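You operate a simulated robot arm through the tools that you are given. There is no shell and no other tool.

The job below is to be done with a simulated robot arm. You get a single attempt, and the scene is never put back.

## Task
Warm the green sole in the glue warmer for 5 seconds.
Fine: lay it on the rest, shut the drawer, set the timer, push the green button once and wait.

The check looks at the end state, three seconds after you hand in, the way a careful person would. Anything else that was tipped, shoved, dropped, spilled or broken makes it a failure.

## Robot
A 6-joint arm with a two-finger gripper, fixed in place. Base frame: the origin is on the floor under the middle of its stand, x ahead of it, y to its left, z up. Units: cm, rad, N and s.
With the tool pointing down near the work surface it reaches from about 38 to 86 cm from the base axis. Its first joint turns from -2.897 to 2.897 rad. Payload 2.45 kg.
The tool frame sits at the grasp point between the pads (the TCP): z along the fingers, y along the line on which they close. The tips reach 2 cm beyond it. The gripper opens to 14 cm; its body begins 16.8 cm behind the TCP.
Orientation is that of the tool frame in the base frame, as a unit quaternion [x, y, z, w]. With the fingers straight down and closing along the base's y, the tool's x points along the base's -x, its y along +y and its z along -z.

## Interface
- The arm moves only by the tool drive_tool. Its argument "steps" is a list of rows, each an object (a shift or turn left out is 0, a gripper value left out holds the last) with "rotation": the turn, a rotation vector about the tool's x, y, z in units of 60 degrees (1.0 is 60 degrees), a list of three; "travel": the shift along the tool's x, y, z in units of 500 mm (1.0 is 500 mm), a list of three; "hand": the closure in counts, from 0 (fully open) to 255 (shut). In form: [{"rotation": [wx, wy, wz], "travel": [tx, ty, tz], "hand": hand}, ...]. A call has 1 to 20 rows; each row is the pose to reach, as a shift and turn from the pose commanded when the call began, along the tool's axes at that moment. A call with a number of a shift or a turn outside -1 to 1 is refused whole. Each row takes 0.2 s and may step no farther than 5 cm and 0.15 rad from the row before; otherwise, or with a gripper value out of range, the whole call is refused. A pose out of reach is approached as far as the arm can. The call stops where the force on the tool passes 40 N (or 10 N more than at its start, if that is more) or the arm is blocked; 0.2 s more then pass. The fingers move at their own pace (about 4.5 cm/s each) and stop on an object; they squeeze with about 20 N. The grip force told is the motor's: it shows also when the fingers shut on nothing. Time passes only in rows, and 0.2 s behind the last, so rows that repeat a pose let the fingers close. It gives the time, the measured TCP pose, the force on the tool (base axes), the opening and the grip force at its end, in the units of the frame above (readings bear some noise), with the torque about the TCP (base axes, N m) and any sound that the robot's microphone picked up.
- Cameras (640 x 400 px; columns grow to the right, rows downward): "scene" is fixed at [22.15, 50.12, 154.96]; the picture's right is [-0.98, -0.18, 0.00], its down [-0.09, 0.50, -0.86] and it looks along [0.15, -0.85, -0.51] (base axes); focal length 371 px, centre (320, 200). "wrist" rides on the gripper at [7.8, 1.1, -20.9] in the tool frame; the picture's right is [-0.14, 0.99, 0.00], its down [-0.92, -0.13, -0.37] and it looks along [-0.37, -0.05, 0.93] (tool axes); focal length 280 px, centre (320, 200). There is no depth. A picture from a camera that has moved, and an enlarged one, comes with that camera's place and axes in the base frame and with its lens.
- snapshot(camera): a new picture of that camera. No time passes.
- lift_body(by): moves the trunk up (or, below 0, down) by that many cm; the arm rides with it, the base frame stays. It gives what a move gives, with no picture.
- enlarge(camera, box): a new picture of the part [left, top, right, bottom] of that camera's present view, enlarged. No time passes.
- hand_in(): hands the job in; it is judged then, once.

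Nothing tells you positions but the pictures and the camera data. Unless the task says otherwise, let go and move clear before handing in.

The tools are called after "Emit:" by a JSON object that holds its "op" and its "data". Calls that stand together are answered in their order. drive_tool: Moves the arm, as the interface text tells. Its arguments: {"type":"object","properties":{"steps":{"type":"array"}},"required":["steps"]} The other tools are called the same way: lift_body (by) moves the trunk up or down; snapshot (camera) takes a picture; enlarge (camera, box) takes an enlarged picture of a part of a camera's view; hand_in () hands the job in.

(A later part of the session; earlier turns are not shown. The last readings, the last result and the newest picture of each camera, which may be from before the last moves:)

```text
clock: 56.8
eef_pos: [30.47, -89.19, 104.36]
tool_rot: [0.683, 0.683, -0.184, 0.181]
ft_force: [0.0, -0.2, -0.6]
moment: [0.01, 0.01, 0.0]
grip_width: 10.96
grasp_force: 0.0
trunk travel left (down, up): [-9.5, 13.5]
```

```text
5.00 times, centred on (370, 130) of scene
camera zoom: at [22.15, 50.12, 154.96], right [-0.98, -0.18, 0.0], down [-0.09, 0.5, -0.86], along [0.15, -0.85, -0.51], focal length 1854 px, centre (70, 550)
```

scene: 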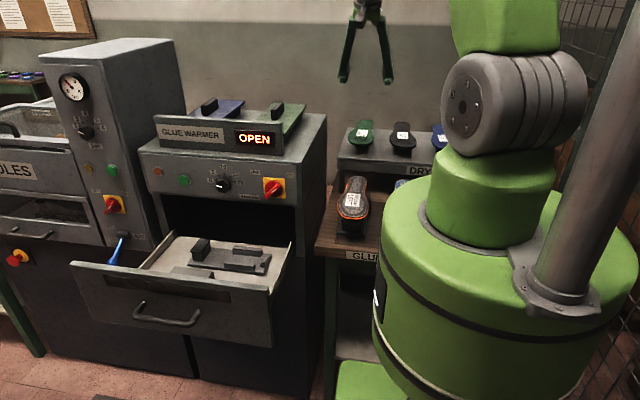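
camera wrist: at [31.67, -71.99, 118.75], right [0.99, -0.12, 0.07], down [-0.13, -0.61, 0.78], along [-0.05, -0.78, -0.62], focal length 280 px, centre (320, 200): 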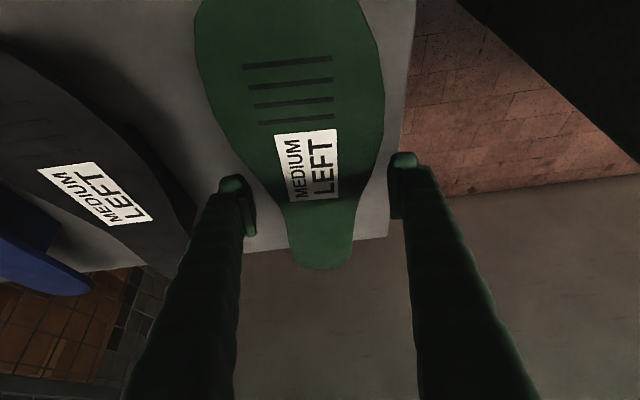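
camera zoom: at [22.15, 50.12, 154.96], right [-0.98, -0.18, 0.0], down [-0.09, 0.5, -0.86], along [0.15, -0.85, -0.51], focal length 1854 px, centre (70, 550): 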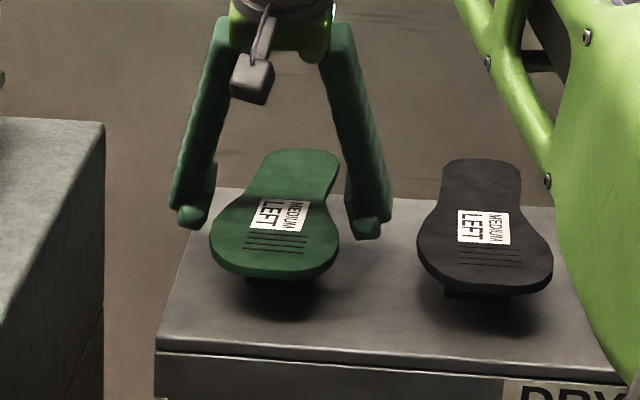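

The fingers stand on both sides of the sole at the rear of the label, well centred. Closing now.

Emit:
{"op": "drive_tool", "data": {"steps": [{"travel": [0, 0, 0], "hand": 80}, {"travel": [0, 0, 0], "hand": 110}, {"travel": [0, 0, 0], "hand": 140}, {"travel": [0, 0, 0], "hand": 255}, {"travel": [0, 0, 0], "hand": 255}, {"travel": [0, 0, 0], "hand": 255}, {"travel": [0, 0, 0], "hand": 255}]}}

Emit:
{"op": "snapshot", "data": {"camera": "wrist"}}

Emit:
{"op": "enlarge", "data": {"camera": "scene", "box": [320, 90, 420, 170]}}

```text
clock: 58.4
eef_pos: [30.55, -89.15, 104.47]
tool_rot: [0.683, 0.683, -0.184, 0.182]
ft_force: [0.4, 0.9, -0.6]
moment: [-0.01, -0.03, -0.01]
grip_width: 8.3
grasp_force: 20.1
trunk travel left (down, up): [-9.5, 13.5]
```

```text
taken
camera wrist: at [31.67, -71.98, 118.77], right [0.99, -0.12, 0.07], down [-0.13, -0.61, 0.78], along [-0.05, -0.78, -0.62], focal length 280 px, centre (320, 200)
```

wrist: 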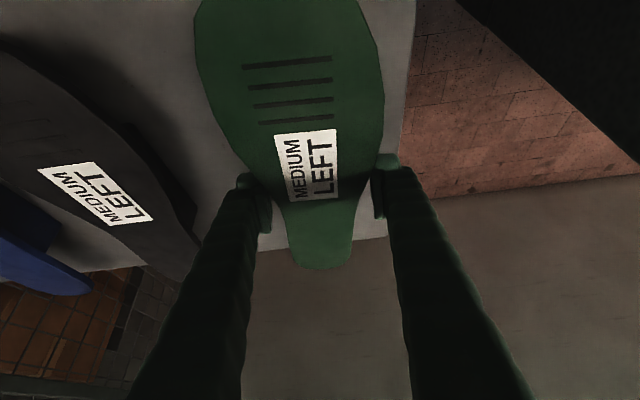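

```text
5.00 times, centred on (370, 130) of scene
camera zoom: at [22.15, 50.12, 154.96], right [-0.98, -0.18, 0.0], down [-0.09, 0.5, -0.86], along [0.15, -0.85, -0.51], focal length 1854 px, centre (70, 550)
```

zoom: 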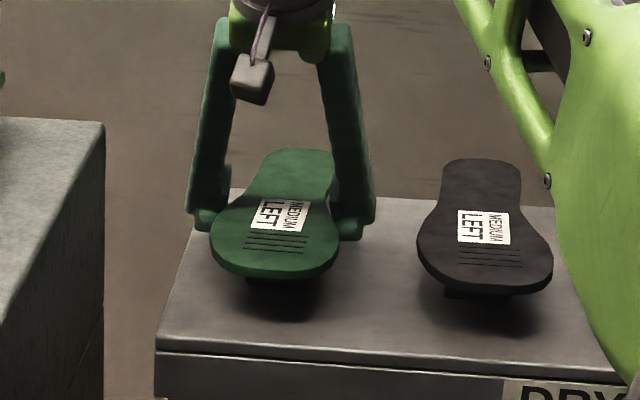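

The fingers stopped at 8.3 cm, wider than the 7.3 cm I expected, so I'll check closely what they are touching.

Emit:
{"op": "enlarge", "data": {"camera": "wrist", "box": [220, 140, 420, 260]}}

Emit:
{"op": "enlarge", "data": {"camera": "scene", "box": [345, 115, 405, 150]}}

```text
3.20 times, centred on (320, 200) of wrist
camera zoom: at [31.67, -71.98, 118.77], right [0.99, -0.12, 0.07], down [-0.13, -0.61, 0.78], along [-0.05, -0.78, -0.62], focal length 897 px, centre (320, 200)
```

zoom: 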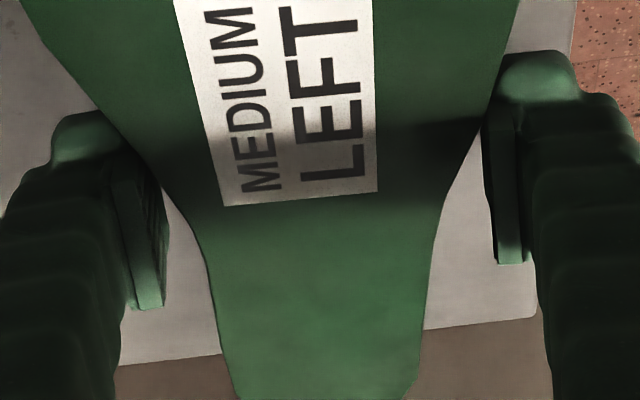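

```text
10.67 times, centred on (375, 132) of scene
camera zoom: at [22.15, 50.12, 154.96], right [-0.98, -0.18, 0.0], down [-0.09, 0.5, -0.86], along [0.15, -0.85, -0.51], focal length 3955 px, centre (-267, 920)
```

zoom: 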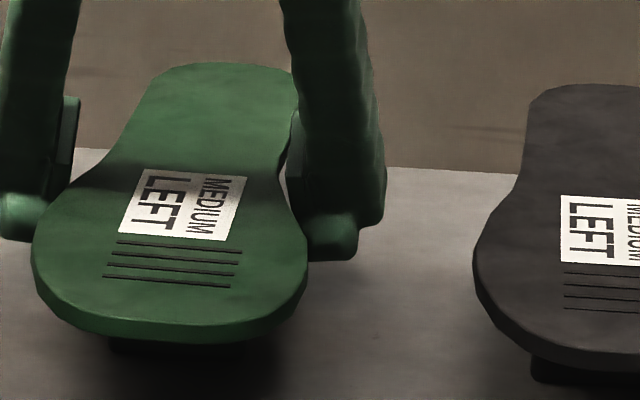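

The pads' front edges do touch the sole's sides just behind the ball, clear of the stand's rails. I'll lift very slowly by 1 cm and check that it comes along.

Emit:
{"op": "drive_tool", "data": {"steps": [{"travel": [-0.001, 0, -0.00173], "hand": 255}, {"travel": [-0.003, 0, -0.0052]}, {"travel": [-0.005, 0, -0.00866]}, {"travel": [-0.0075, 0, -0.013]}, {"travel": [-0.01, 0, -0.0173]}, {"travel": [-0.01, 0, -0.0173]}]}}

Emit:
{"op": "snapshot", "data": {"camera": "wrist"}}

Emit:
{"op": "enlarge", "data": {"camera": "scene", "box": [330, 100, 420, 160]}}

```text
clock: 59.8
eef_pos: [30.52, -89.23, 105.5]
tool_rot: [0.683, 0.684, -0.183, 0.182]
ft_force: [-0.1, 0.7, -1.1]
moment: [0.01, -0.01, 0.03]
grip_width: 8.29
grasp_force: 19.5
trunk travel left (down, up): [-9.5, 13.5]
```

```text
taken
camera wrist: at [31.62, -72.01, 119.76], right [0.99, -0.12, 0.07], down [-0.13, -0.61, 0.78], along [-0.05, -0.78, -0.62], focal length 280 px, centre (320, 200)
```

wrist: 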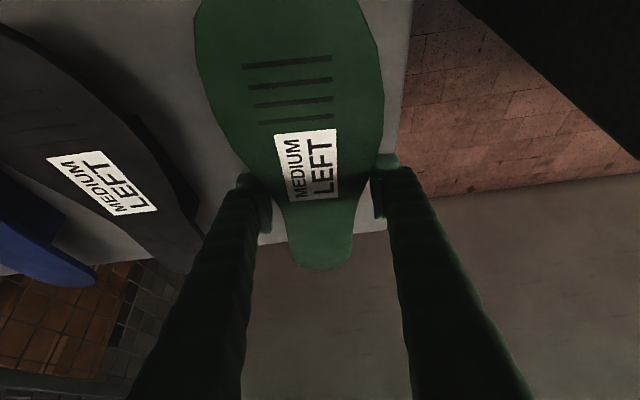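

```text
6.67 times, centred on (375, 130) of scene
camera zoom: at [22.15, 50.12, 154.96], right [-0.98, -0.18, 0.0], down [-0.09, 0.5, -0.86], along [0.15, -0.85, -0.51], focal length 2472 px, centre (-47, 667)
```

zoom: 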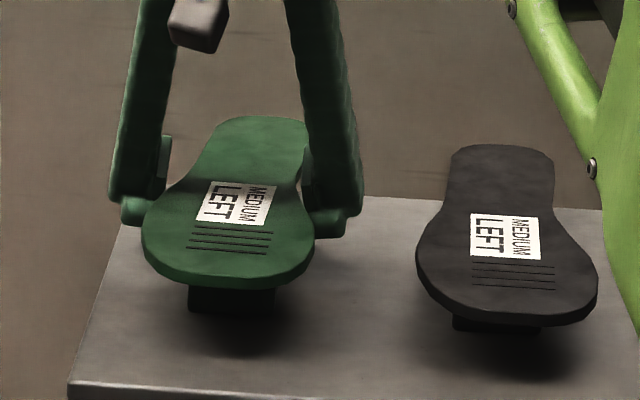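

It lifted with the fingers, level and steady. I continue up slowly to about 8 cm above the stand.

Emit:
{"op": "drive_tool", "data": {"steps": [{"travel": [-0.005, 0, -0.00866], "hand": 255}, {"travel": [-0.01, 0, -0.0173]}, {"travel": [-0.016, 0, -0.0277]}, {"travel": [-0.022, 0, -0.0381]}, {"travel": [-0.028, 0, -0.0485]}, {"travel": [-0.034, 0, -0.0589]}, {"travel": [-0.04, 0, -0.0693]}, {"travel": [-0.046, 0, -0.0797]}, {"travel": [-0.052, 0, -0.0901]}, {"travel": [-0.058, 0, -0.1005]}, {"travel": [-0.064, 0, -0.1109]}, {"travel": [-0.07, 0, -0.1212]}, {"travel": [-0.07, 0, -0.1212]}]}}

Emit:
{"op": "snapshot", "data": {"camera": "wrist"}}

Emit:
{"op": "enlarge", "data": {"camera": "scene", "box": [320, 80, 430, 160]}}

```text
clock: 62.6
eef_pos: [30.57, -89.34, 112.56]
tool_rot: [0.683, 0.684, -0.183, 0.182]
ft_force: [0.1, -0.2, -1.0]
moment: [-0.02, -0.02, -0.02]
grip_width: 8.26
grasp_force: 20.2
trunk travel left (down, up): [-9.5, 13.5]
```

```text
taken
camera wrist: at [31.68, -72.05, 126.84], right [0.99, -0.12, 0.07], down [-0.13, -0.61, 0.78], along [-0.05, -0.78, -0.62], focal length 280 px, centre (320, 200)
```

wrist: 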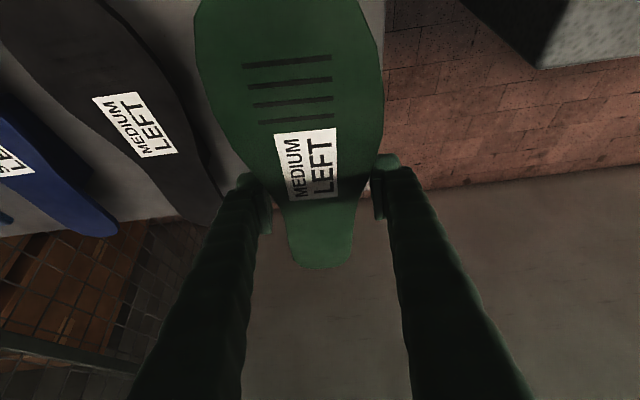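

```text
5.00 times, centred on (375, 120) of scene
camera zoom: at [22.15, 50.12, 154.96], right [-0.98, -0.18, 0.0], down [-0.09, 0.5, -0.86], along [0.15, -0.85, -0.51], focal length 1854 px, centre (45, 600)
```

zoom: 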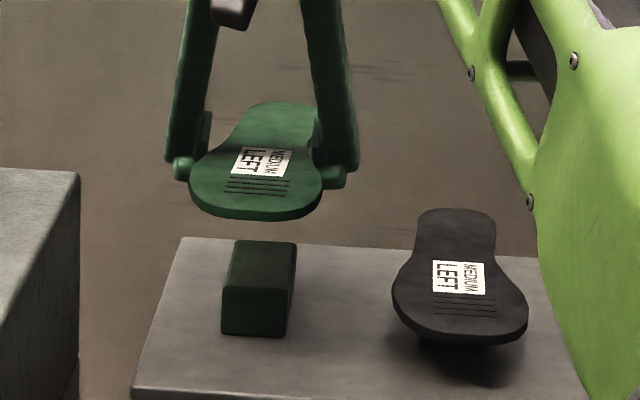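

The sole is up and level. Its stand on the rack turns out to be a plain block, 11 × 4.6 cm, the same shape as the grey block in the warmer's drawer, so that grey block (top z≈90.6, centre about (67.4, -14.4)) is the sole rest. Next I carry the sole back and up, away from the rack.

Emit:
{"op": "drive_tool", "data": {"steps": [{"travel": [0.0076, 0, -0.01], "hand": 255}, {"travel": [0.0191, 0, -0.0249]}, {"travel": [0.0382, 0, -0.0498]}, {"travel": [0.0611, 0, -0.0797]}, {"travel": [0.0879, 0, -0.1145]}, {"travel": [0.1146, 0, -0.1494]}, {"travel": [0.1413, 0, -0.1843]}, {"travel": [0.1681, 0, -0.2191]}, {"travel": [0.1948, 0, -0.254]}, {"travel": [0.2216, 0, -0.2888]}, {"travel": [0.2483, 0, -0.3237]}, {"travel": [0.275, 0, -0.3586]}, {"travel": [0.3018, 0, -0.3934]}, {"travel": [0.3285, 0, -0.4283]}, {"travel": [0.3514, 0, -0.4582]}, {"travel": [0.3705, 0, -0.4831]}, {"travel": [0.382, 0, -0.498]}]}}

Emit:
{"op": "snapshot", "data": {"camera": "wrist"}}

Emit:
{"op": "snapshot", "data": {"camera": "scene"}}

```text
clock: 66.2
eef_pos: [30.64, -60.32, 124.56]
tool_rot: [0.683, 0.683, -0.184, 0.181]
ft_force: [0.0, 0.2, -1.4]
moment: [-0.03, -0.02, 0.01]
grip_width: 8.24
grasp_force: 20.2
trunk travel left (down, up): [-9.5, 13.5]
```

```text
taken
camera wrist: at [31.67, -43.01, 138.89], right [0.99, -0.12, 0.07], down [-0.13, -0.61, 0.78], along [-0.05, -0.78, -0.62], focal length 280 px, centre (320, 200)
```

wrist: 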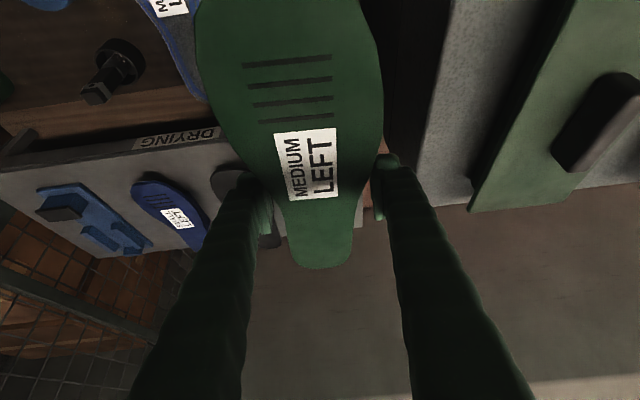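

```text
taken
```

scene: 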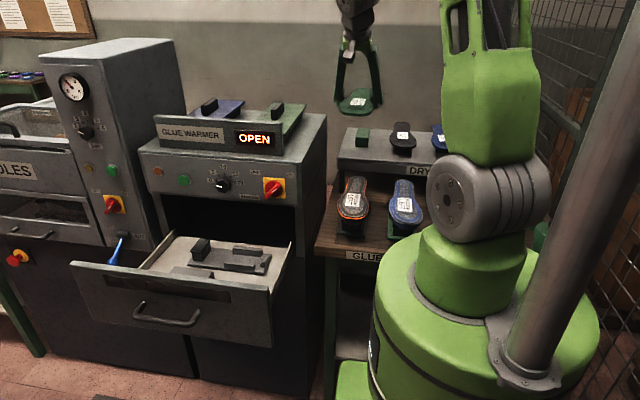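

The sole rides steadily; rack neighbours are untouched. I turn it 45° about the vertical while retreating further, keeping clear of the machine.

Emit:
{"op": "drive_tool", "data": {"steps": [{"rotation": [-0.019, 0, -0.0325], "travel": [0.0094, 0, -0.0078], "hand": 255}, {"rotation": [-0.0563, 0, -0.0974], "travel": [0.0282, 0, -0.0233]}, {"rotation": [-0.0938, 0, -0.1624], "travel": [0.047, 0, -0.0388]}, {"rotation": [-0.1313, 0, -0.2273], "travel": [0.0658, 0, -0.0543]}, {"rotation": [-0.1688, 0, -0.2923], "travel": [0.0846, 0, -0.0698]}, {"rotation": [-0.2063, 0, -0.3572], "travel": [0.1034, 0, -0.0853]}, {"rotation": [-0.2438, 0, -0.4222], "travel": [0.1222, 0, -0.1008]}, {"rotation": [-0.2813, 0, -0.4871], "travel": [0.141, 0, -0.1163]}, {"rotation": [-0.3188, 0, -0.5521], "travel": [0.1598, 0, -0.1318]}, {"rotation": [-0.3563, 0, -0.617], "travel": [0.1786, 0, -0.1473]}, {"rotation": [-0.375, 0, -0.6495], "travel": [0.188, 0, -0.155]}]}}

Emit:
{"op": "snapshot", "data": {"camera": "wrist"}}

Emit:
{"op": "snapshot", "data": {"camera": "scene"}}

```text
clock: 68.6
eef_pos: [30.56, -48.32, 126.58]
tool_rot: [0.369, 0.893, -0.099, 0.237]
ft_force: [-0.5, -0.4, -1.0]
moment: [-0.04, -0.01, 0.0]
grip_width: 8.19
grasp_force: 20.2
trunk travel left (down, up): [-9.5, 13.5]
```

```text
taken
camera wrist: at [19.2, -35.3, 140.95], right [0.78, 0.62, 0.07], down [0.35, -0.52, 0.78], along [0.52, -0.59, -0.62], focal length 280 px, centre (320, 200)
```

wrist: 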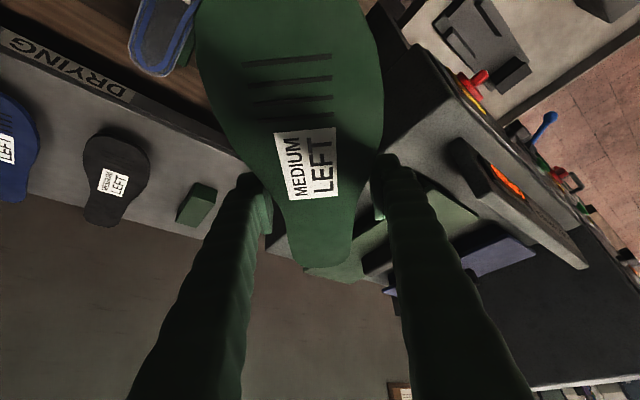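

```text
taken
```

scene: 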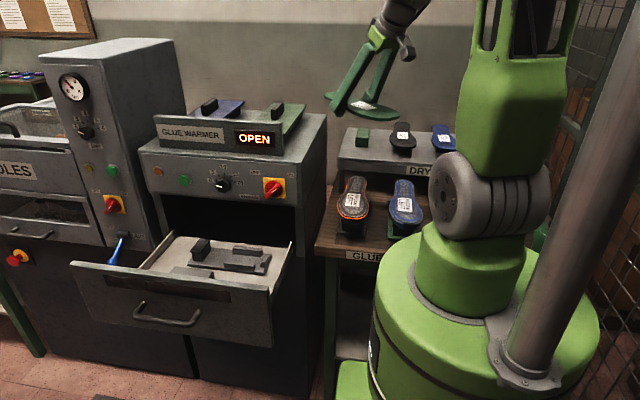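

Smooth so far. Now the second 45° turn while moving toward the front of the machine.

Emit:
{"op": "drive_tool", "data": {"steps": [{"rotation": [-0.019, 0, -0.0325], "travel": [0.0061, 0.0156, -0.0035], "hand": 255}, {"rotation": [-0.0563, 0, -0.0974], "travel": [0.0184, 0.0467, -0.0106]}, {"rotation": [-0.0938, 0, -0.1624], "travel": [0.0306, 0.0778, -0.0177]}, {"rotation": [-0.1313, 0, -0.2273], "travel": [0.0428, 0.1089, -0.0248]}, {"rotation": [-0.1688, 0, -0.2923], "travel": [0.0551, 0.14, -0.0319]}, {"rotation": [-0.2063, 0, -0.3572], "travel": [0.0673, 0.1711, -0.0389]}, {"rotation": [-0.2438, 0, -0.4222], "travel": [0.0796, 0.2022, -0.046]}, {"rotation": [-0.2813, 0, -0.4871], "travel": [0.0918, 0.2333, -0.0531]}, {"rotation": [-0.3188, 0, -0.5521], "travel": [0.104, 0.2644, -0.0602]}, {"rotation": [-0.3563, 0, -0.617], "travel": [0.1163, 0.2955, -0.0673]}, {"rotation": [-0.375, 0, -0.6495], "travel": [0.1224, 0.311, -0.0708]}]}}

Emit:
{"op": "snapshot", "data": {"camera": "wrist"}}

Emit:
{"op": "snapshot", "data": {"camera": "scene"}}

```text
clock: 71.0
eef_pos: [36.61, -32.3, 126.59]
tool_rot: [-0.001, 0.966, 0.002, 0.257]
ft_force: [0.0, -0.2, -1.4]
moment: [0.0, -0.02, 0.01]
grip_width: 8.2
grasp_force: 20.5
trunk travel left (down, up): [-9.5, 13.5]
```

```text
taken
camera wrist: at [19.39, -31.17, 140.92], right [0.12, 0.99, 0.07], down [0.62, -0.13, 0.78], along [0.78, -0.05, -0.62], focal length 280 px, centre (320, 200)
```

wrist: 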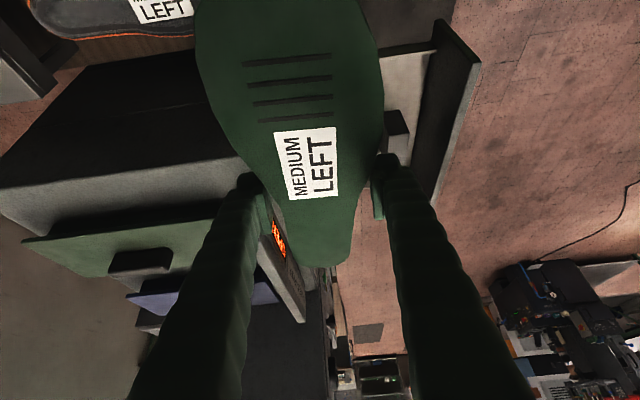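

```text
taken
```

scene: 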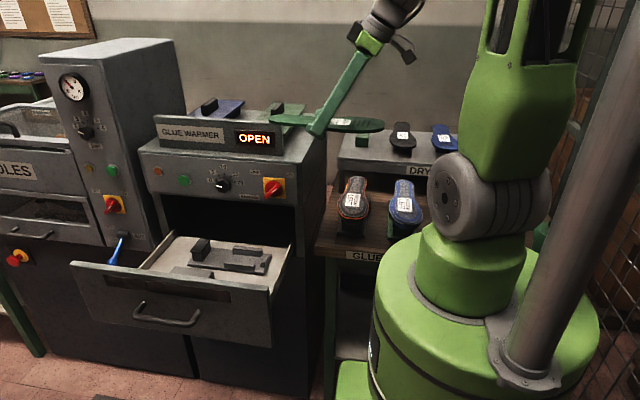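

The sole is level and aligned along x. I now carry it across to above the grey rest in the drawer, correcting its small 2.5° skew on the way.

Emit:
{"op": "drive_tool", "data": {"steps": [{"rotation": [-0.001, 0, -0.001], "travel": [-0.0126, 0.0089, 0.01], "hand": 255}, {"rotation": [-0.002, 0, -0.003], "travel": [-0.0354, 0.0249, 0.0279]}, {"rotation": [-0.003, 0, -0.005], "travel": [-0.0657, 0.0463, 0.0517]}, {"rotation": [-0.004, 0, -0.007], "travel": [-0.096, 0.0676, 0.0756]}, {"rotation": [-0.006, 0, -0.01], "travel": [-0.1263, 0.089, 0.0995]}, {"rotation": [-0.008, 0, -0.013], "travel": [-0.1566, 0.1104, 0.1234]}, {"rotation": [-0.009, 0, -0.016], "travel": [-0.1869, 0.1317, 0.1473]}, {"rotation": [-0.011, 0, -0.018], "travel": [-0.2172, 0.1531, 0.1711]}, {"rotation": [-0.012, 0, -0.021], "travel": [-0.2475, 0.1744, 0.195]}, {"rotation": [-0.014, 0, -0.023], "travel": [-0.2778, 0.1958, 0.2189]}, {"rotation": [-0.015, 0, -0.025], "travel": [-0.308, 0.2172, 0.2428]}, {"rotation": [-0.016, 0, -0.028], "travel": [-0.3384, 0.2385, 0.2667]}, {"rotation": [-0.017, 0, -0.03], "travel": [-0.3687, 0.2599, 0.2905]}, {"rotation": [-0.018, 0, -0.032], "travel": [-0.399, 0.2812, 0.3144]}, {"rotation": [-0.019, 0, -0.034], "travel": [-0.4293, 0.3026, 0.3383]}, {"rotation": [-0.02, 0, -0.035], "travel": [-0.4596, 0.324, 0.3622]}, {"rotation": [-0.021, 0, -0.036], "travel": [-0.4848, 0.3418, 0.3821]}, {"rotation": [-0.021, 0, -0.036], "travel": [-0.505, 0.356, 0.398]}]}}

Emit:
{"op": "snapshot", "data": {"camera": "wrist"}}

Emit:
{"op": "snapshot", "data": {"camera": "scene"}}

```text
clock: 74.8
eef_pos: [68.45, -14.46, 121.9]
tool_rot: [-0.02, 0.966, 0.006, 0.257]
ft_force: [1.0, 0.1, -1.1]
moment: [0.01, -0.02, 0.02]
grip_width: 8.23
grasp_force: 20.0
trunk travel left (down, up): [-9.5, 13.5]
```

```text
taken
camera wrist: at [51.24, -14.06, 136.16], right [0.08, 0.99, 0.07], down [0.62, -0.1, 0.78], along [0.78, -0.02, -0.62], focal length 280 px, centre (320, 200)
```

wrist: 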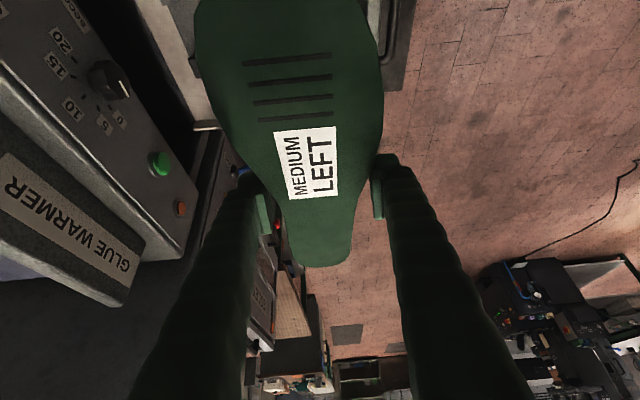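

```text
taken
```

scene: 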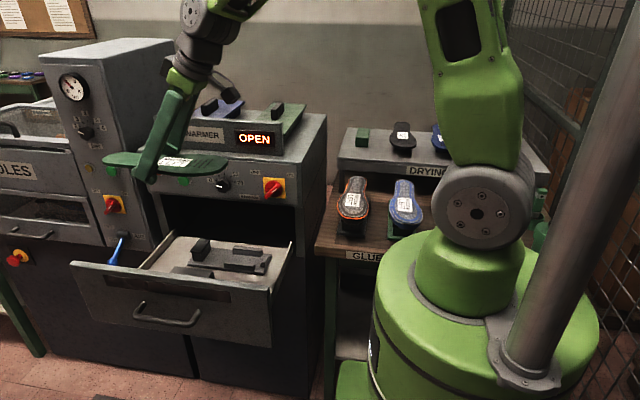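

The sole is over the rest. I'll zoom to check that it hangs level before lowering.

Emit:
{"op": "enlarge", "data": {"camera": "scene", "box": [90, 130, 250, 290]}}

Emit:
{"op": "enlarge", "data": {"camera": "scene", "box": [95, 140, 235, 195]}}

```text
2.50 times, centred on (170, 210) of scene
camera zoom: at [22.15, 50.12, 154.96], right [-0.98, -0.18, 0.0], down [-0.09, 0.5, -0.86], along [0.15, -0.85, -0.51], focal length 927 px, centre (695, 175)
```

zoom: 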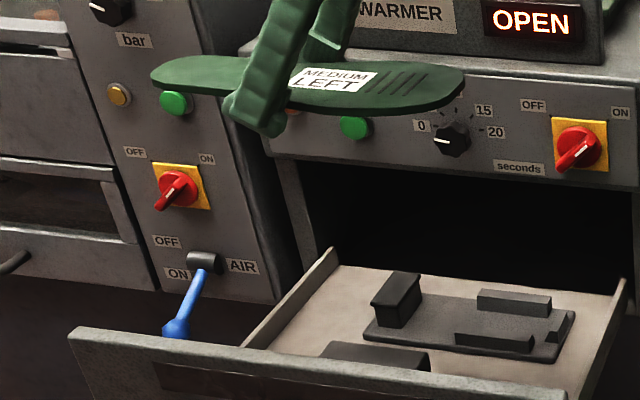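

```text
4.57 times, centred on (165, 168) of scene
camera zoom: at [22.15, 50.12, 154.96], right [-0.98, -0.18, 0.0], down [-0.09, 0.5, -0.86], along [0.15, -0.85, -0.51], focal length 1695 px, centre (1029, 349)
```

zoom: 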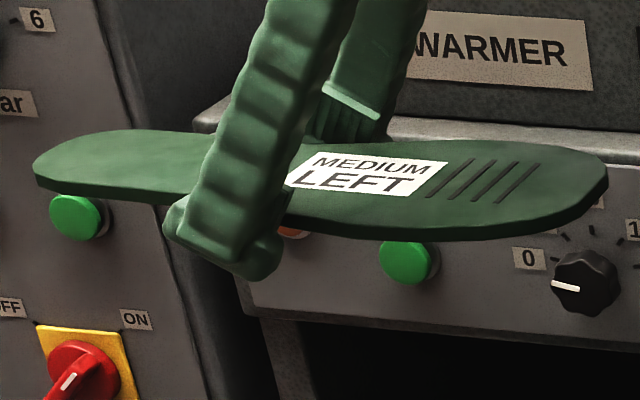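

In the wrist view the sole is well aligned: centre line about y -15.05, centre x≈67.2, with a slight toe-up pitch of about 2°. I'll lower it to just above the rest, correcting pitch and position.

Emit:
{"op": "drive_tool", "data": {"steps": [{"rotation": [0, -0.002, 0], "travel": [0.0097, 0, 0.0175], "hand": 255}, {"rotation": [0, -0.005, 0], "travel": [0.029, 0, 0.0525]}, {"rotation": [0, -0.007, 0], "travel": [0.0483, 0, 0.0875]}, {"rotation": [0, -0.01, 0], "travel": [0.0676, 0, 0.1225]}, {"rotation": [0, -0.012, 0], "travel": [0.087, 0, 0.1575]}, {"rotation": [0, -0.015, 0], "travel": [0.1063, 0, 0.1925]}, {"rotation": [0, -0.017, 0], "travel": [0.1256, 0, 0.2275]}, {"rotation": [0, -0.02, 0], "travel": [0.145, 0, 0.2625]}, {"rotation": [0, -0.022, 0], "travel": [0.1643, 0, 0.2975]}, {"rotation": [0, -0.025, 0], "travel": [0.1836, 0, 0.3325]}, {"rotation": [0, -0.027, 0], "travel": [0.203, 0, 0.3675]}, {"rotation": [0, -0.03, 0], "travel": [0.2223, 0, 0.4025]}, {"rotation": [0, -0.033, 0], "travel": [0.2416, 0.0005, 0.4375]}, {"rotation": [0, -0.033, 0], "travel": [0.259, 0.001, 0.469]}, {"rotation": [0, -0.033, 0], "travel": [0.2706, 0.001, 0.49]}]}}

Emit:
{"op": "snapshot", "data": {"camera": "wrist"}}

Emit:
{"op": "enlarge", "data": {"camera": "scene", "box": [60, 190, 300, 340]}}

```text
clock: 78.0
eef_pos: [68.8, -14.43, 93.83]
tool_rot: [-0.02, 0.962, 0.007, 0.273]
ft_force: [0.1, 0.8, -0.9]
moment: [-0.01, -0.01, -0.04]
grip_width: 8.17
grasp_force: 20.4
trunk travel left (down, up): [-9.5, 13.5]
```

```text
taken
camera wrist: at [51.1, -14.05, 107.59], right [0.07, 0.99, 0.07], down [0.59, -0.1, 0.8], along [0.8, -0.01, -0.6], focal length 280 px, centre (320, 200)
```

wrist: 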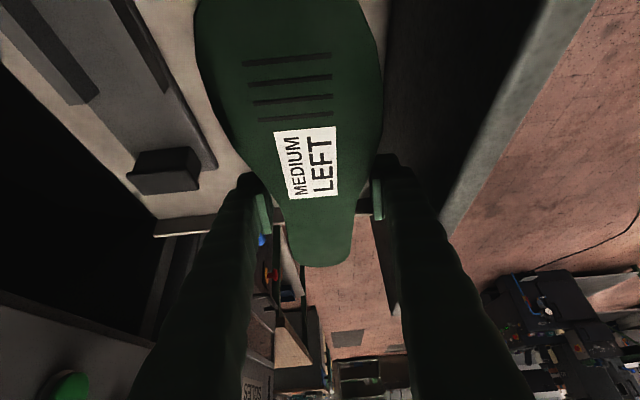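

```text
2.67 times, centred on (180, 265) of scene
camera zoom: at [22.15, 50.12, 154.96], right [-0.98, -0.18, 0.0], down [-0.09, 0.5, -0.86], along [0.15, -0.85, -0.51], focal length 989 px, centre (693, 27)
```

zoom: 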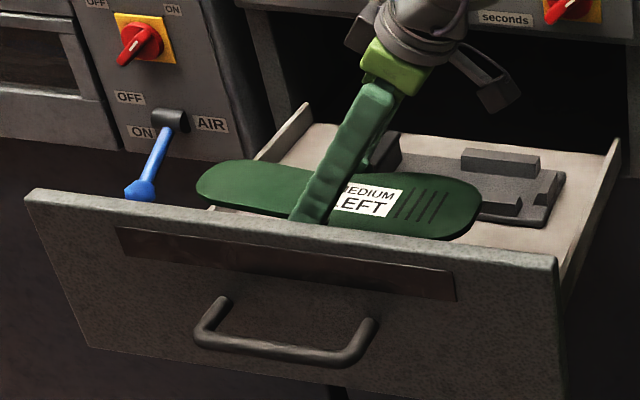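

The sole is inside the drawer, above the rest, clear of the front board. I lower it slowly in small steps, watching the force.

Emit:
{"op": "drive_tool", "data": {"steps": [{"travel": [0.0042, 0, 0.0068], "hand": 255}, {"travel": [0.0085, 0, 0.0136]}, {"travel": [0.0127, 0, 0.0204]}, {"travel": [0.0159, 0, 0.0255]}, {"travel": [0.0159, 0, 0.0255]}]}}

Emit:
{"op": "enlarge", "data": {"camera": "scene", "box": [100, 220, 260, 300]}}

```text
clock: 79.2
eef_pos: [68.8, -14.37, 92.36]
tool_rot: [-0.02, 0.961, 0.006, 0.274]
ft_force: [-0.5, 0.0, -1.4]
moment: [0.02, -0.03, -0.01]
grip_width: 8.19
grasp_force: 20.4
trunk travel left (down, up): [-9.5, 13.5]
```

```text
4.00 times, centred on (180, 260) of scene
camera zoom: at [22.15, 50.12, 154.96], right [-0.98, -0.18, 0.0], down [-0.09, 0.5, -0.86], along [0.15, -0.85, -0.51], focal length 1483 px, centre (880, -40)
```

zoom: 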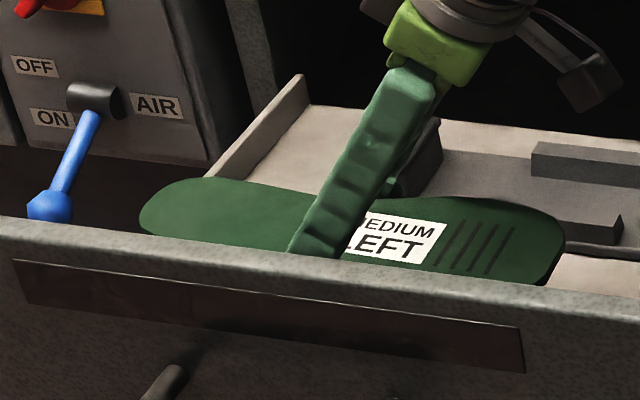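

No contact yet. I continue down in 3 mm steps.

Emit:
{"op": "drive_tool", "data": {"steps": [{"travel": [0.0032, 0, 0.0051], "hand": 255}, {"travel": [0.0064, 0, 0.0102]}, {"travel": [0.0064, 0, 0.0102]}]}}

```text
clock: 80.0
eef_pos: [68.99, -14.41, 91.78]
tool_rot: [-0.021, 0.962, 0.008, 0.274]
ft_force: [0.0, 0.5, -0.7]
moment: [0.01, 0.03, -0.01]
grip_width: 8.17
grasp_force: 20.2
trunk travel left (down, up): [-9.5, 13.5]
```

Emit:
{"op": "drive_tool", "data": {"steps": [{"travel": [0.0022, 0, 0.0034], "hand": 255}, {"travel": [0.0043, 0, 0.0068]}, {"travel": [0.0043, 0, 0.0068]}]}}

```text
clock: 80.8
eef_pos: [68.86, -14.42, 91.57]
tool_rot: [-0.02, 0.961, 0.006, 0.275]
ft_force: [-0.2, -0.8, 7.3]
moment: [-0.24, 0.65, 0.04]
grip_width: 8.13
grasp_force: 19.5
trunk travel left (down, up): [-9.5, 13.5]
```

Contact at TCP z 91.57, as expected: the sole rests on the block. I open the fingers just enough (to about 9.8 cm) to release without touching the front board.

Emit:
{"op": "drive_tool", "data": {"steps": [{"travel": [0, 0, 0], "hand": 100}, {"travel": [0, 0, 0], "hand": 90}, {"travel": [0, 0, 0], "hand": 78}, {"travel": [0, 0, 0], "hand": 78}, {"travel": [0, 0, 0], "hand": 78}]}}

Emit:
{"op": "snapshot", "data": {"camera": "wrist"}}

Emit:
{"op": "enlarge", "data": {"camera": "scene", "box": [100, 220, 260, 300]}}

```text
clock: 82.0
eef_pos: [68.85, -14.3, 91.51]
tool_rot: [-0.021, 0.961, 0.007, 0.274]
ft_force: [-0.2, -0.5, 0.6]
moment: [0.04, -0.02, 0.01]
grip_width: 9.74
grasp_force: 0.0
trunk travel left (down, up): [-9.5, 13.5]
```

```text
taken
camera wrist: at [51.13, -14.02, 105.14], right [0.07, 0.99, 0.07], down [0.59, -0.1, 0.8], along [0.8, -0.01, -0.6], focal length 280 px, centre (320, 200)
```

wrist: 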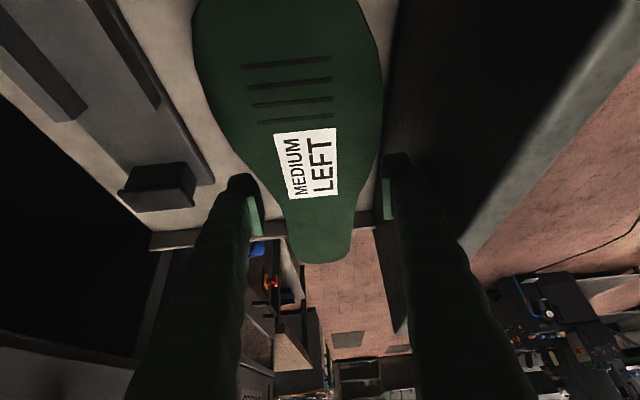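

```text
4.00 times, centred on (180, 260) of scene
camera zoom: at [22.15, 50.12, 154.96], right [-0.98, -0.18, 0.0], down [-0.09, 0.5, -0.86], along [0.15, -0.85, -0.51], focal length 1483 px, centre (880, -40)
```

zoom: 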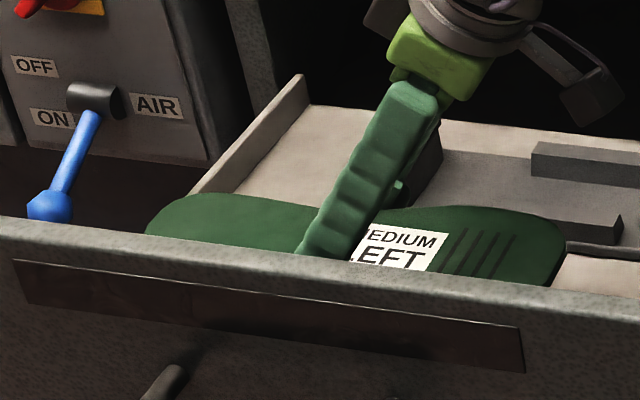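

The sole lies flat on the rest and the fingers are free. I withdraw along the finger axis, then straight up.

Emit:
{"op": "drive_tool", "data": {"steps": [{"travel": [0, 0, -0.01], "hand": 78}, {"travel": [0, 0, -0.03]}, {"travel": [0, 0, -0.06]}, {"travel": [0, 0, -0.1]}, {"travel": [0, 0, -0.15]}, {"travel": [-0.03, 0, -0.2]}, {"travel": [-0.07, 0, -0.26]}, {"travel": [-0.11, 0, -0.32]}, {"travel": [-0.15, 0, -0.38]}, {"travel": [-0.19, 0, -0.44]}]}}

Emit:
{"op": "snapshot", "data": {"camera": "wrist"}}

Emit:
{"op": "snapshot", "data": {"camera": "scene"}}

Emit:
{"op": "enlarge", "data": {"camera": "scene", "box": [100, 220, 300, 300]}}

```text
clock: 84.2
eef_pos: [65.13, -14.42, 115.15]
tool_rot: [-0.02, 0.961, 0.006, 0.274]
ft_force: [-0.5, 0.3, 0.1]
moment: [-0.02, -0.01, 0.02]
grip_width: 9.73
grasp_force: 0.0
trunk travel left (down, up): [-9.5, 13.5]
```

```text
taken
camera wrist: at [47.47, -14.23, 128.86], right [0.07, 0.99, 0.07], down [0.59, -0.1, 0.8], along [0.8, -0.02, -0.6], focal length 280 px, centre (320, 200)
```

wrist: 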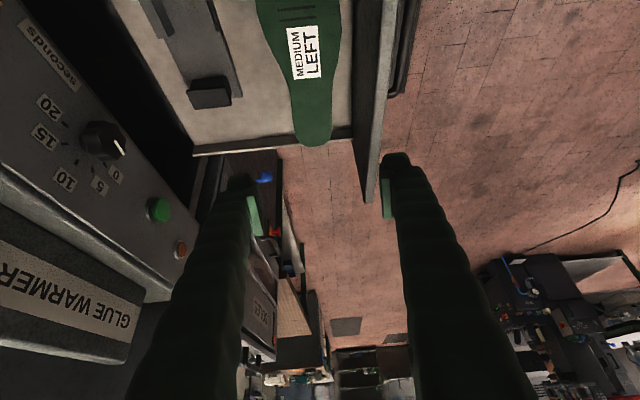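

```text
taken
```

scene: 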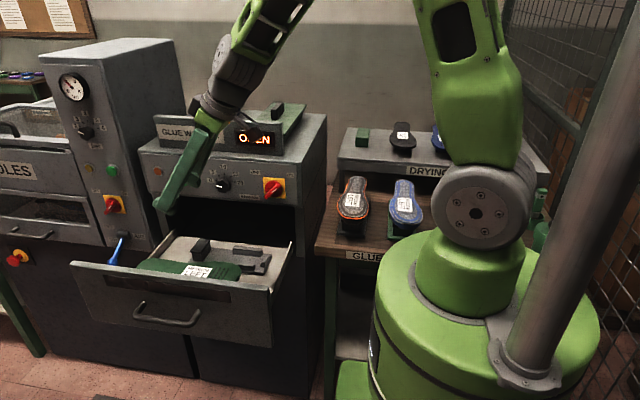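

```text
3.20 times, centred on (200, 260) of scene
camera zoom: at [22.15, 50.12, 154.96], right [-0.98, -0.18, 0.0], down [-0.09, 0.5, -0.86], along [0.15, -0.85, -0.51], focal length 1186 px, centre (704, 8)
```

zoom: 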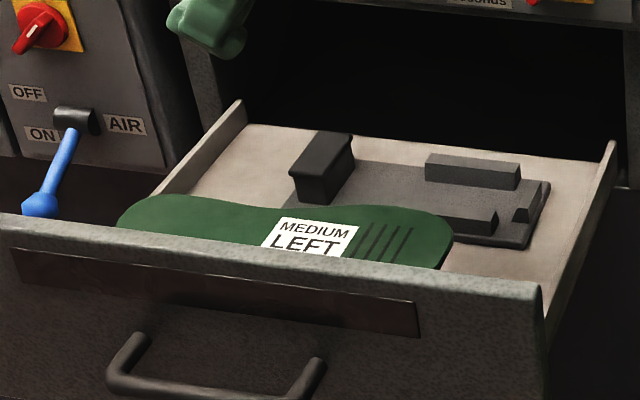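

The sole sits on the rest with the label up, well clear of the drawer's sides. Now I reorient the tool to shut the drawer: first upright and out in front of the drawer.

Emit:
{"op": "drive_tool", "data": {"steps": [{"rotation": [0.001, 0.053, 0.004], "travel": [-0.0148, 0.0223, -0.0288], "hand": 78}, {"rotation": [0.002, 0.106, 0.008], "travel": [-0.0296, 0.06, -0.0576]}, {"rotation": [0.003, 0.159, 0.012], "travel": [-0.0444, 0.1115, -0.072]}, {"rotation": [0.004, 0.212, 0.016], "travel": [-0.0592, 0.163, -0.0864]}, {"rotation": [0.005, 0.265, 0.02], "travel": [-0.074, 0.2145, -0.1008]}, {"rotation": [0.007, 0.318, 0.023], "travel": [-0.0888, 0.266, -0.1152]}, {"rotation": [0.008, 0.371, 0.027], "travel": [-0.1036, 0.3175, -0.1224]}, {"rotation": [0.009, 0.424, 0.031], "travel": [-0.1184, 0.369, -0.1296]}, {"rotation": [0.01, 0.477, 0.035], "travel": [-0.1332, 0.41, -0.1368]}, {"rotation": [0.011, 0.53, 0.039], "travel": [-0.148, 0.446, -0.144]}, {"rotation": [0.011, 0.53, 0.039], "travel": [-0.148, 0.446, -0.144]}]}}

```text
clock: 86.6
eef_pos: [66.82, 7.85, 125.28]
tool_rot: [-0.001, 1.0, 0.0, 0.001]
ft_force: [0.6, 0.4, -0.1]
moment: [-0.04, 0.02, -0.01]
grip_width: 9.72
grasp_force: 0.0
trunk travel left (down, up): [-9.5, 13.5]
```

Upright again, in front of the drawer. I pitch the tool 60° toward the machine.

Emit:
{"op": "drive_tool", "data": {"steps": [{"rotation": [0.125, 0, 0], "travel": [0, -0.01, 0.012], "hand": 90}, {"rotation": [0.25, 0, 0], "travel": [0, -0.02, 0.025]}, {"rotation": [0.375, 0, 0], "travel": [0, -0.03, 0.037]}, {"rotation": [0.5, 0, 0], "travel": [0, -0.04, 0.05]}, {"rotation": [0.625, 0, 0], "travel": [0, -0.05, 0.062]}, {"rotation": [0.75, 0, 0], "travel": [0, -0.06, 0.075]}, {"rotation": [0.875, 0, 0], "travel": [0, -0.07, 0.087]}, {"rotation": [1.0, 0, 0], "travel": [0, -0.08, 0.1]}]}}

Emit:
{"op": "lift_body", "data": {"by": -9}}

```text
clock: 88.4
eef_pos: [66.86, 3.83, 120.15]
tool_rot: [-0.001, 0.866, -0.501, 0.001]
ft_force: [0.6, 0.4, -0.6]
moment: [-0.04, 0.05, -0.03]
grip_width: 9.07
grasp_force: 0.1
trunk travel left (down, up): [-9.5, 13.5]
```

```text
clock: 89.7
eef_pos: [66.7, 3.82, 111.18]
tool_rot: [-0.001, 0.866, -0.499, 0.001]
ft_force: [-0.1, -0.3, 0.1]
moment: [0.02, 0.03, -0.01]
grip_width: 9.08
grasp_force: 0.0
trunk travel left (down, up): [-0.5, 22.5]
```

Trunk lowered. I finish the turn to horizontal and go down in front of the handle bar (bar now at about y -2, z 88.9).

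Emit:
{"op": "drive_tool", "data": {"steps": [{"rotation": [0.0556, 0, 0], "travel": [-0.0002, 0.0426, 0.0253], "hand": 90}, {"rotation": [0.1111, 0, 0], "travel": [-0.0004, 0.0851, 0.0507]}, {"rotation": [0.1667, 0, 0], "travel": [-0.0007, 0.1277, 0.076]}, {"rotation": [0.2222, 0, 0], "travel": [-0.0009, 0.1702, 0.1013]}, {"rotation": [0.2778, 0, 0], "travel": [-0.0011, 0.2128, 0.1267]}, {"rotation": [0.3333, 0, 0], "travel": [-0.0013, 0.2553, 0.152]}, {"rotation": [0.3889, 0, 0], "travel": [-0.0016, 0.2979, 0.1773]}, {"rotation": [0.4444, 0, 0], "travel": [-0.0018, 0.3404, 0.2027]}, {"rotation": [0.5, 0, 0], "travel": [-0.002, 0.383, 0.228]}]}}

Emit:
{"op": "snapshot", "data": {"camera": "wrist"}}

Emit:
{"op": "snapshot", "data": {"camera": "scene"}}

```text
clock: 91.7
eef_pos: [66.91, 3.55, 88.92]
tool_rot: [-0.001, 0.708, -0.706, 0.0]
ft_force: [0.3, 0.3, -0.4]
moment: [0.08, -0.06, -0.04]
grip_width: 9.03
grasp_force: 0.0
trunk travel left (down, up): [-0.5, 22.5]
```

```text
taken
camera wrist: at [59.07, 24.45, 87.88], right [0.14, 0.0, -0.99], down [0.92, 0.37, 0.13], along [0.37, -0.93, 0.05], focal length 280 px, centre (320, 200)
```

wrist: 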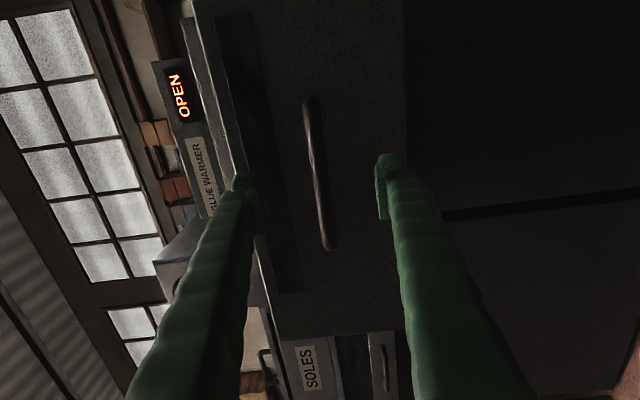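

```text
taken
```

scene: 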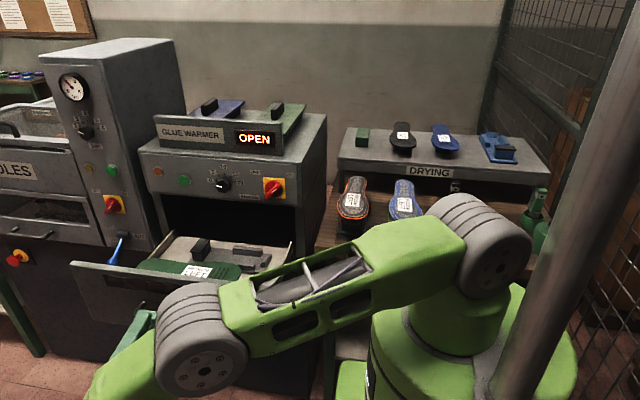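

Handle bar is between the open fingers. I advance and grip it.

Emit:
{"op": "drive_tool", "data": {"steps": [{"travel": [0, 0, 0.03], "hand": 90}, {"travel": [0, 0, 0.06]}, {"travel": [0, 0, 0.09]}, {"travel": [0, 0, 0.108]}, {"travel": [0, 0, 0.108], "hand": 160}, {"travel": [0, 0, 0.108], "hand": 200}, {"travel": [0, 0, 0.108], "hand": 255}, {"travel": [0, 0, 0.108], "hand": 255}, {"travel": [0, 0, 0.108], "hand": 255}, {"travel": [0, 0, 0.108], "hand": 255}, {"travel": [0, 0, 0.108], "hand": 255}]}}

Emit:
{"op": "snapshot", "data": {"camera": "wrist"}}

```text
clock: 94.1
eef_pos: [66.8, -1.96, 88.73]
tool_rot: [-0.001, 0.709, -0.706, 0.0]
ft_force: [-2.6, -1.3, -12.4]
moment: [-0.13, -0.15, 0.29]
grip_width: 1.03
grasp_force: 37.7
trunk travel left (down, up): [-0.5, 22.5]
```

```text
taken
camera wrist: at [59.07, 19.04, 87.83], right [0.14, 0.0, -0.99], down [0.92, 0.37, 0.13], along [0.37, -0.93, 0.05], focal length 280 px, centre (320, 200)
```

wrist: 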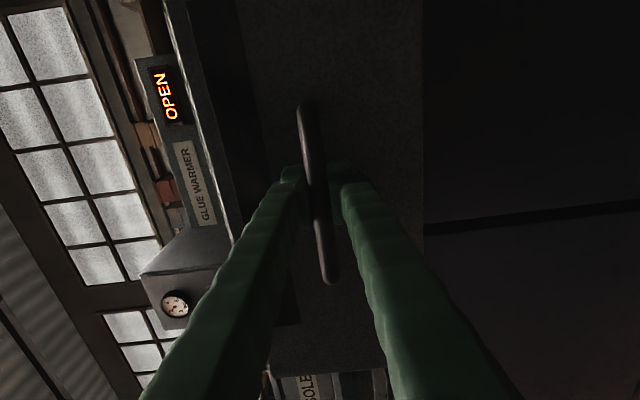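

The bar is gripped. I push the drawer in slowly and smoothly, so the sole stays in place on its rest.

Emit:
{"op": "drive_tool", "data": {"steps": [{"travel": [0, 0.002, 0.004], "hand": 255}, {"travel": [0, 0.002, 0.012]}, {"travel": [0, 0.002, 0.024]}, {"travel": [0, 0.002, 0.04]}, {"travel": [0, 0.002, 0.058]}, {"travel": [0, 0.002, 0.076]}, {"travel": [0, 0.002, 0.094]}, {"travel": [0, 0.002, 0.112]}, {"travel": [0, 0.002, 0.13]}, {"travel": [0, 0.002, 0.148]}, {"travel": [0, 0.002, 0.166]}, {"travel": [0, 0.002, 0.184]}, {"travel": [0, 0.002, 0.202]}, {"travel": [0, 0.002, 0.22]}, {"travel": [0, 0.002, 0.238]}, {"travel": [0, 0.002, 0.256]}, {"travel": [0, 0.002, 0.274]}, {"travel": [0, 0.002, 0.288]}, {"travel": [0, 0.002, 0.298]}, {"travel": [0, 0.002, 0.304]}]}}

Emit:
{"op": "snapshot", "data": {"camera": "scene"}}

Emit:
{"op": "snapshot", "data": {"camera": "wrist"}}

```text
clock: 98.3
eef_pos: [66.98, -16.98, 88.78]
tool_rot: [0.001, -0.707, 0.708, 0.0]
ft_force: [-5.0, 0.3, 0.1]
moment: [-0.02, 0.08, 0.2]
grip_width: 1.04
grasp_force: 37.7
trunk travel left (down, up): [-0.5, 22.5]
```

```text
taken
```

scene: 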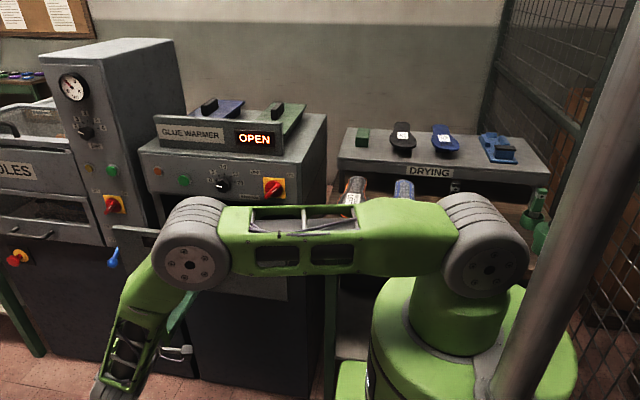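

```text
taken
camera wrist: at [59.08, 3.88, 87.78], right [0.14, 0.0, -0.99], down [0.92, 0.37, 0.13], along [0.37, -0.93, 0.05], focal length 280 px, centre (320, 200)
```

wrist: 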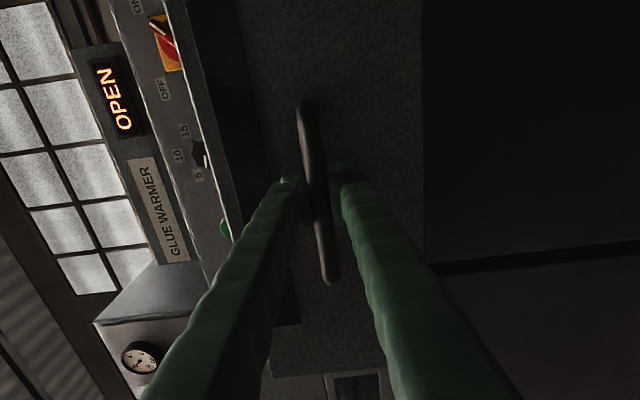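

Half-way in, all smooth. I continue pushing.

Emit:
{"op": "drive_tool", "data": {"steps": [{"travel": [0, 0, 0.004], "hand": 255}, {"travel": [0, 0, 0.014]}, {"travel": [0, 0, 0.028]}, {"travel": [0, 0, 0.046]}, {"travel": [0, 0, 0.066]}, {"travel": [0, 0, 0.086]}, {"travel": [0, 0, 0.106]}, {"travel": [0, 0, 0.126]}, {"travel": [0, 0, 0.146]}, {"travel": [0, 0, 0.166]}, {"travel": [0, 0, 0.186]}, {"travel": [0, 0, 0.206]}, {"travel": [0, 0, 0.226]}, {"travel": [0, 0, 0.246]}, {"travel": [0, 0, 0.266]}, {"travel": [0, 0, 0.284]}, {"travel": [0, 0, 0.3]}, {"travel": [0, 0, 0.314]}, {"travel": [0, 0, 0.326]}, {"travel": [0, 0, 0.336]}]}}

Emit:
{"op": "snapshot", "data": {"camera": "wrist"}}

```text
clock: 102.5
eef_pos: [66.9, -33.96, 88.76]
tool_rot: [-0.001, 0.708, -0.707, 0.001]
ft_force: [-0.5, -1.7, 5.6]
moment: [0.01, 0.07, 0.37]
grip_width: 1.07
grasp_force: 37.4
trunk travel left (down, up): [-0.5, 22.5]
```

```text
taken
camera wrist: at [59.07, -12.93, 87.78], right [0.14, 0.0, -0.99], down [0.92, 0.37, 0.13], along [0.37, -0.93, 0.05], focal length 280 px, centre (320, 200)
```

wrist: 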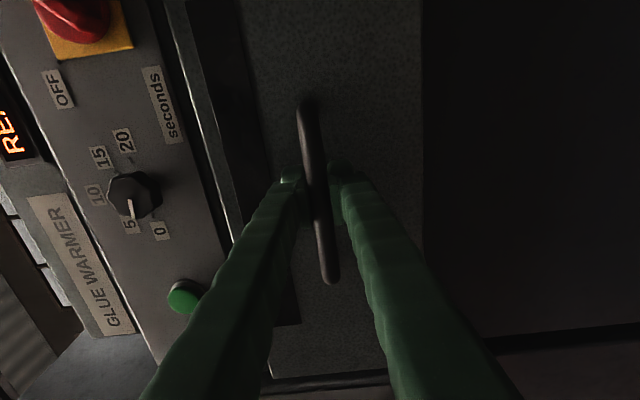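

The display turns to READY as the drawer nears its end. I push the last centimetre gently until it meets the stop.

Emit:
{"op": "drive_tool", "data": {"steps": [{"travel": [0, 0, 0.006], "hand": 255}, {"travel": [0, 0, 0.012]}, {"travel": [0, 0, 0.018]}, {"travel": [0, 0, 0.023]}, {"travel": [0, 0, 0.027]}]}}

Emit:
{"op": "snapshot", "data": {"camera": "scene"}}

```text
clock: 103.7
eef_pos: [66.98, -34.9, 88.77]
tool_rot: [-0.001, 0.707, -0.707, 0.001]
ft_force: [-4.2, 23.8, 4.6]
moment: [0.01, -0.04, -0.37]
grip_width: 1.07
grasp_force: 37.8
trunk travel left (down, up): [-0.5, 22.5]
```

```text
taken
```

scene: 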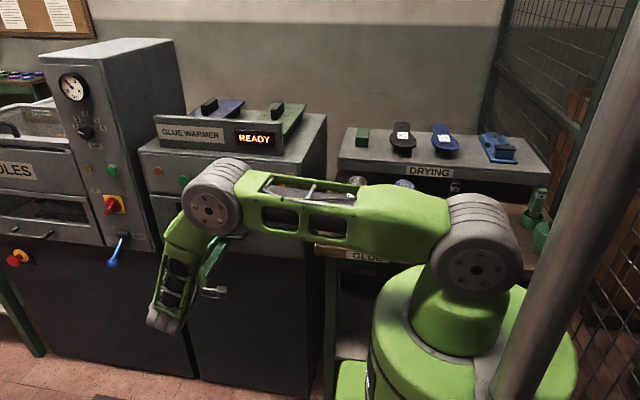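

The drawer is shut (24 N against the stop) and the display reads READY. I release the bar and back off straight.

Emit:
{"op": "drive_tool", "data": {"steps": [{"travel": [0, 0, 0], "hand": 200}, {"travel": [0, 0, 0], "hand": 140}, {"travel": [0, 0, 0], "hand": 100}, {"travel": [0, 0, 0], "hand": 90}, {"travel": [0, 0, 0], "hand": 90}, {"travel": [0, 0, -0.03], "hand": 90}, {"travel": [0, 0, -0.08], "hand": 90}, {"travel": [0, 0, -0.15], "hand": 90}, {"travel": [0, 0, -0.22], "hand": 90}, {"travel": [0, 0, -0.28], "hand": 90}]}}

Emit:
{"op": "snapshot", "data": {"camera": "wrist"}}

Emit:
{"op": "snapshot", "data": {"camera": "scene"}}

```text
clock: 105.9
eef_pos: [66.88, -21.06, 88.78]
tool_rot: [0.0, 0.708, -0.707, 0.001]
ft_force: [0.4, 0.0, -0.2]
moment: [0.02, -0.03, -0.05]
grip_width: 9.05
grasp_force: 0.1
trunk travel left (down, up): [-0.5, 22.5]
```

```text
taken
camera wrist: at [59.05, -0.17, 87.78], right [0.14, 0.0, -0.99], down [0.92, 0.37, 0.13], along [0.37, -0.93, 0.05], focal length 280 px, centre (320, 200)
```

wrist: 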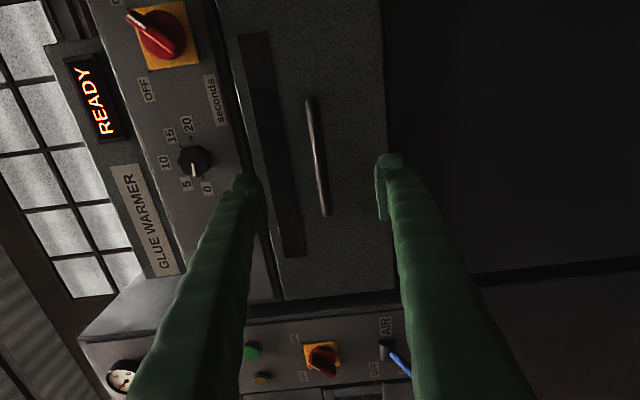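

```text
taken
```

scene: 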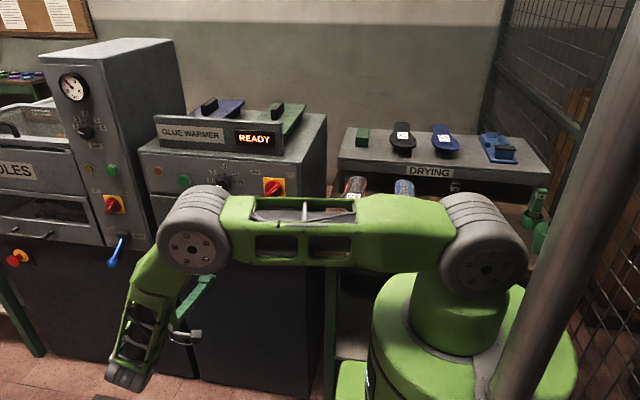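

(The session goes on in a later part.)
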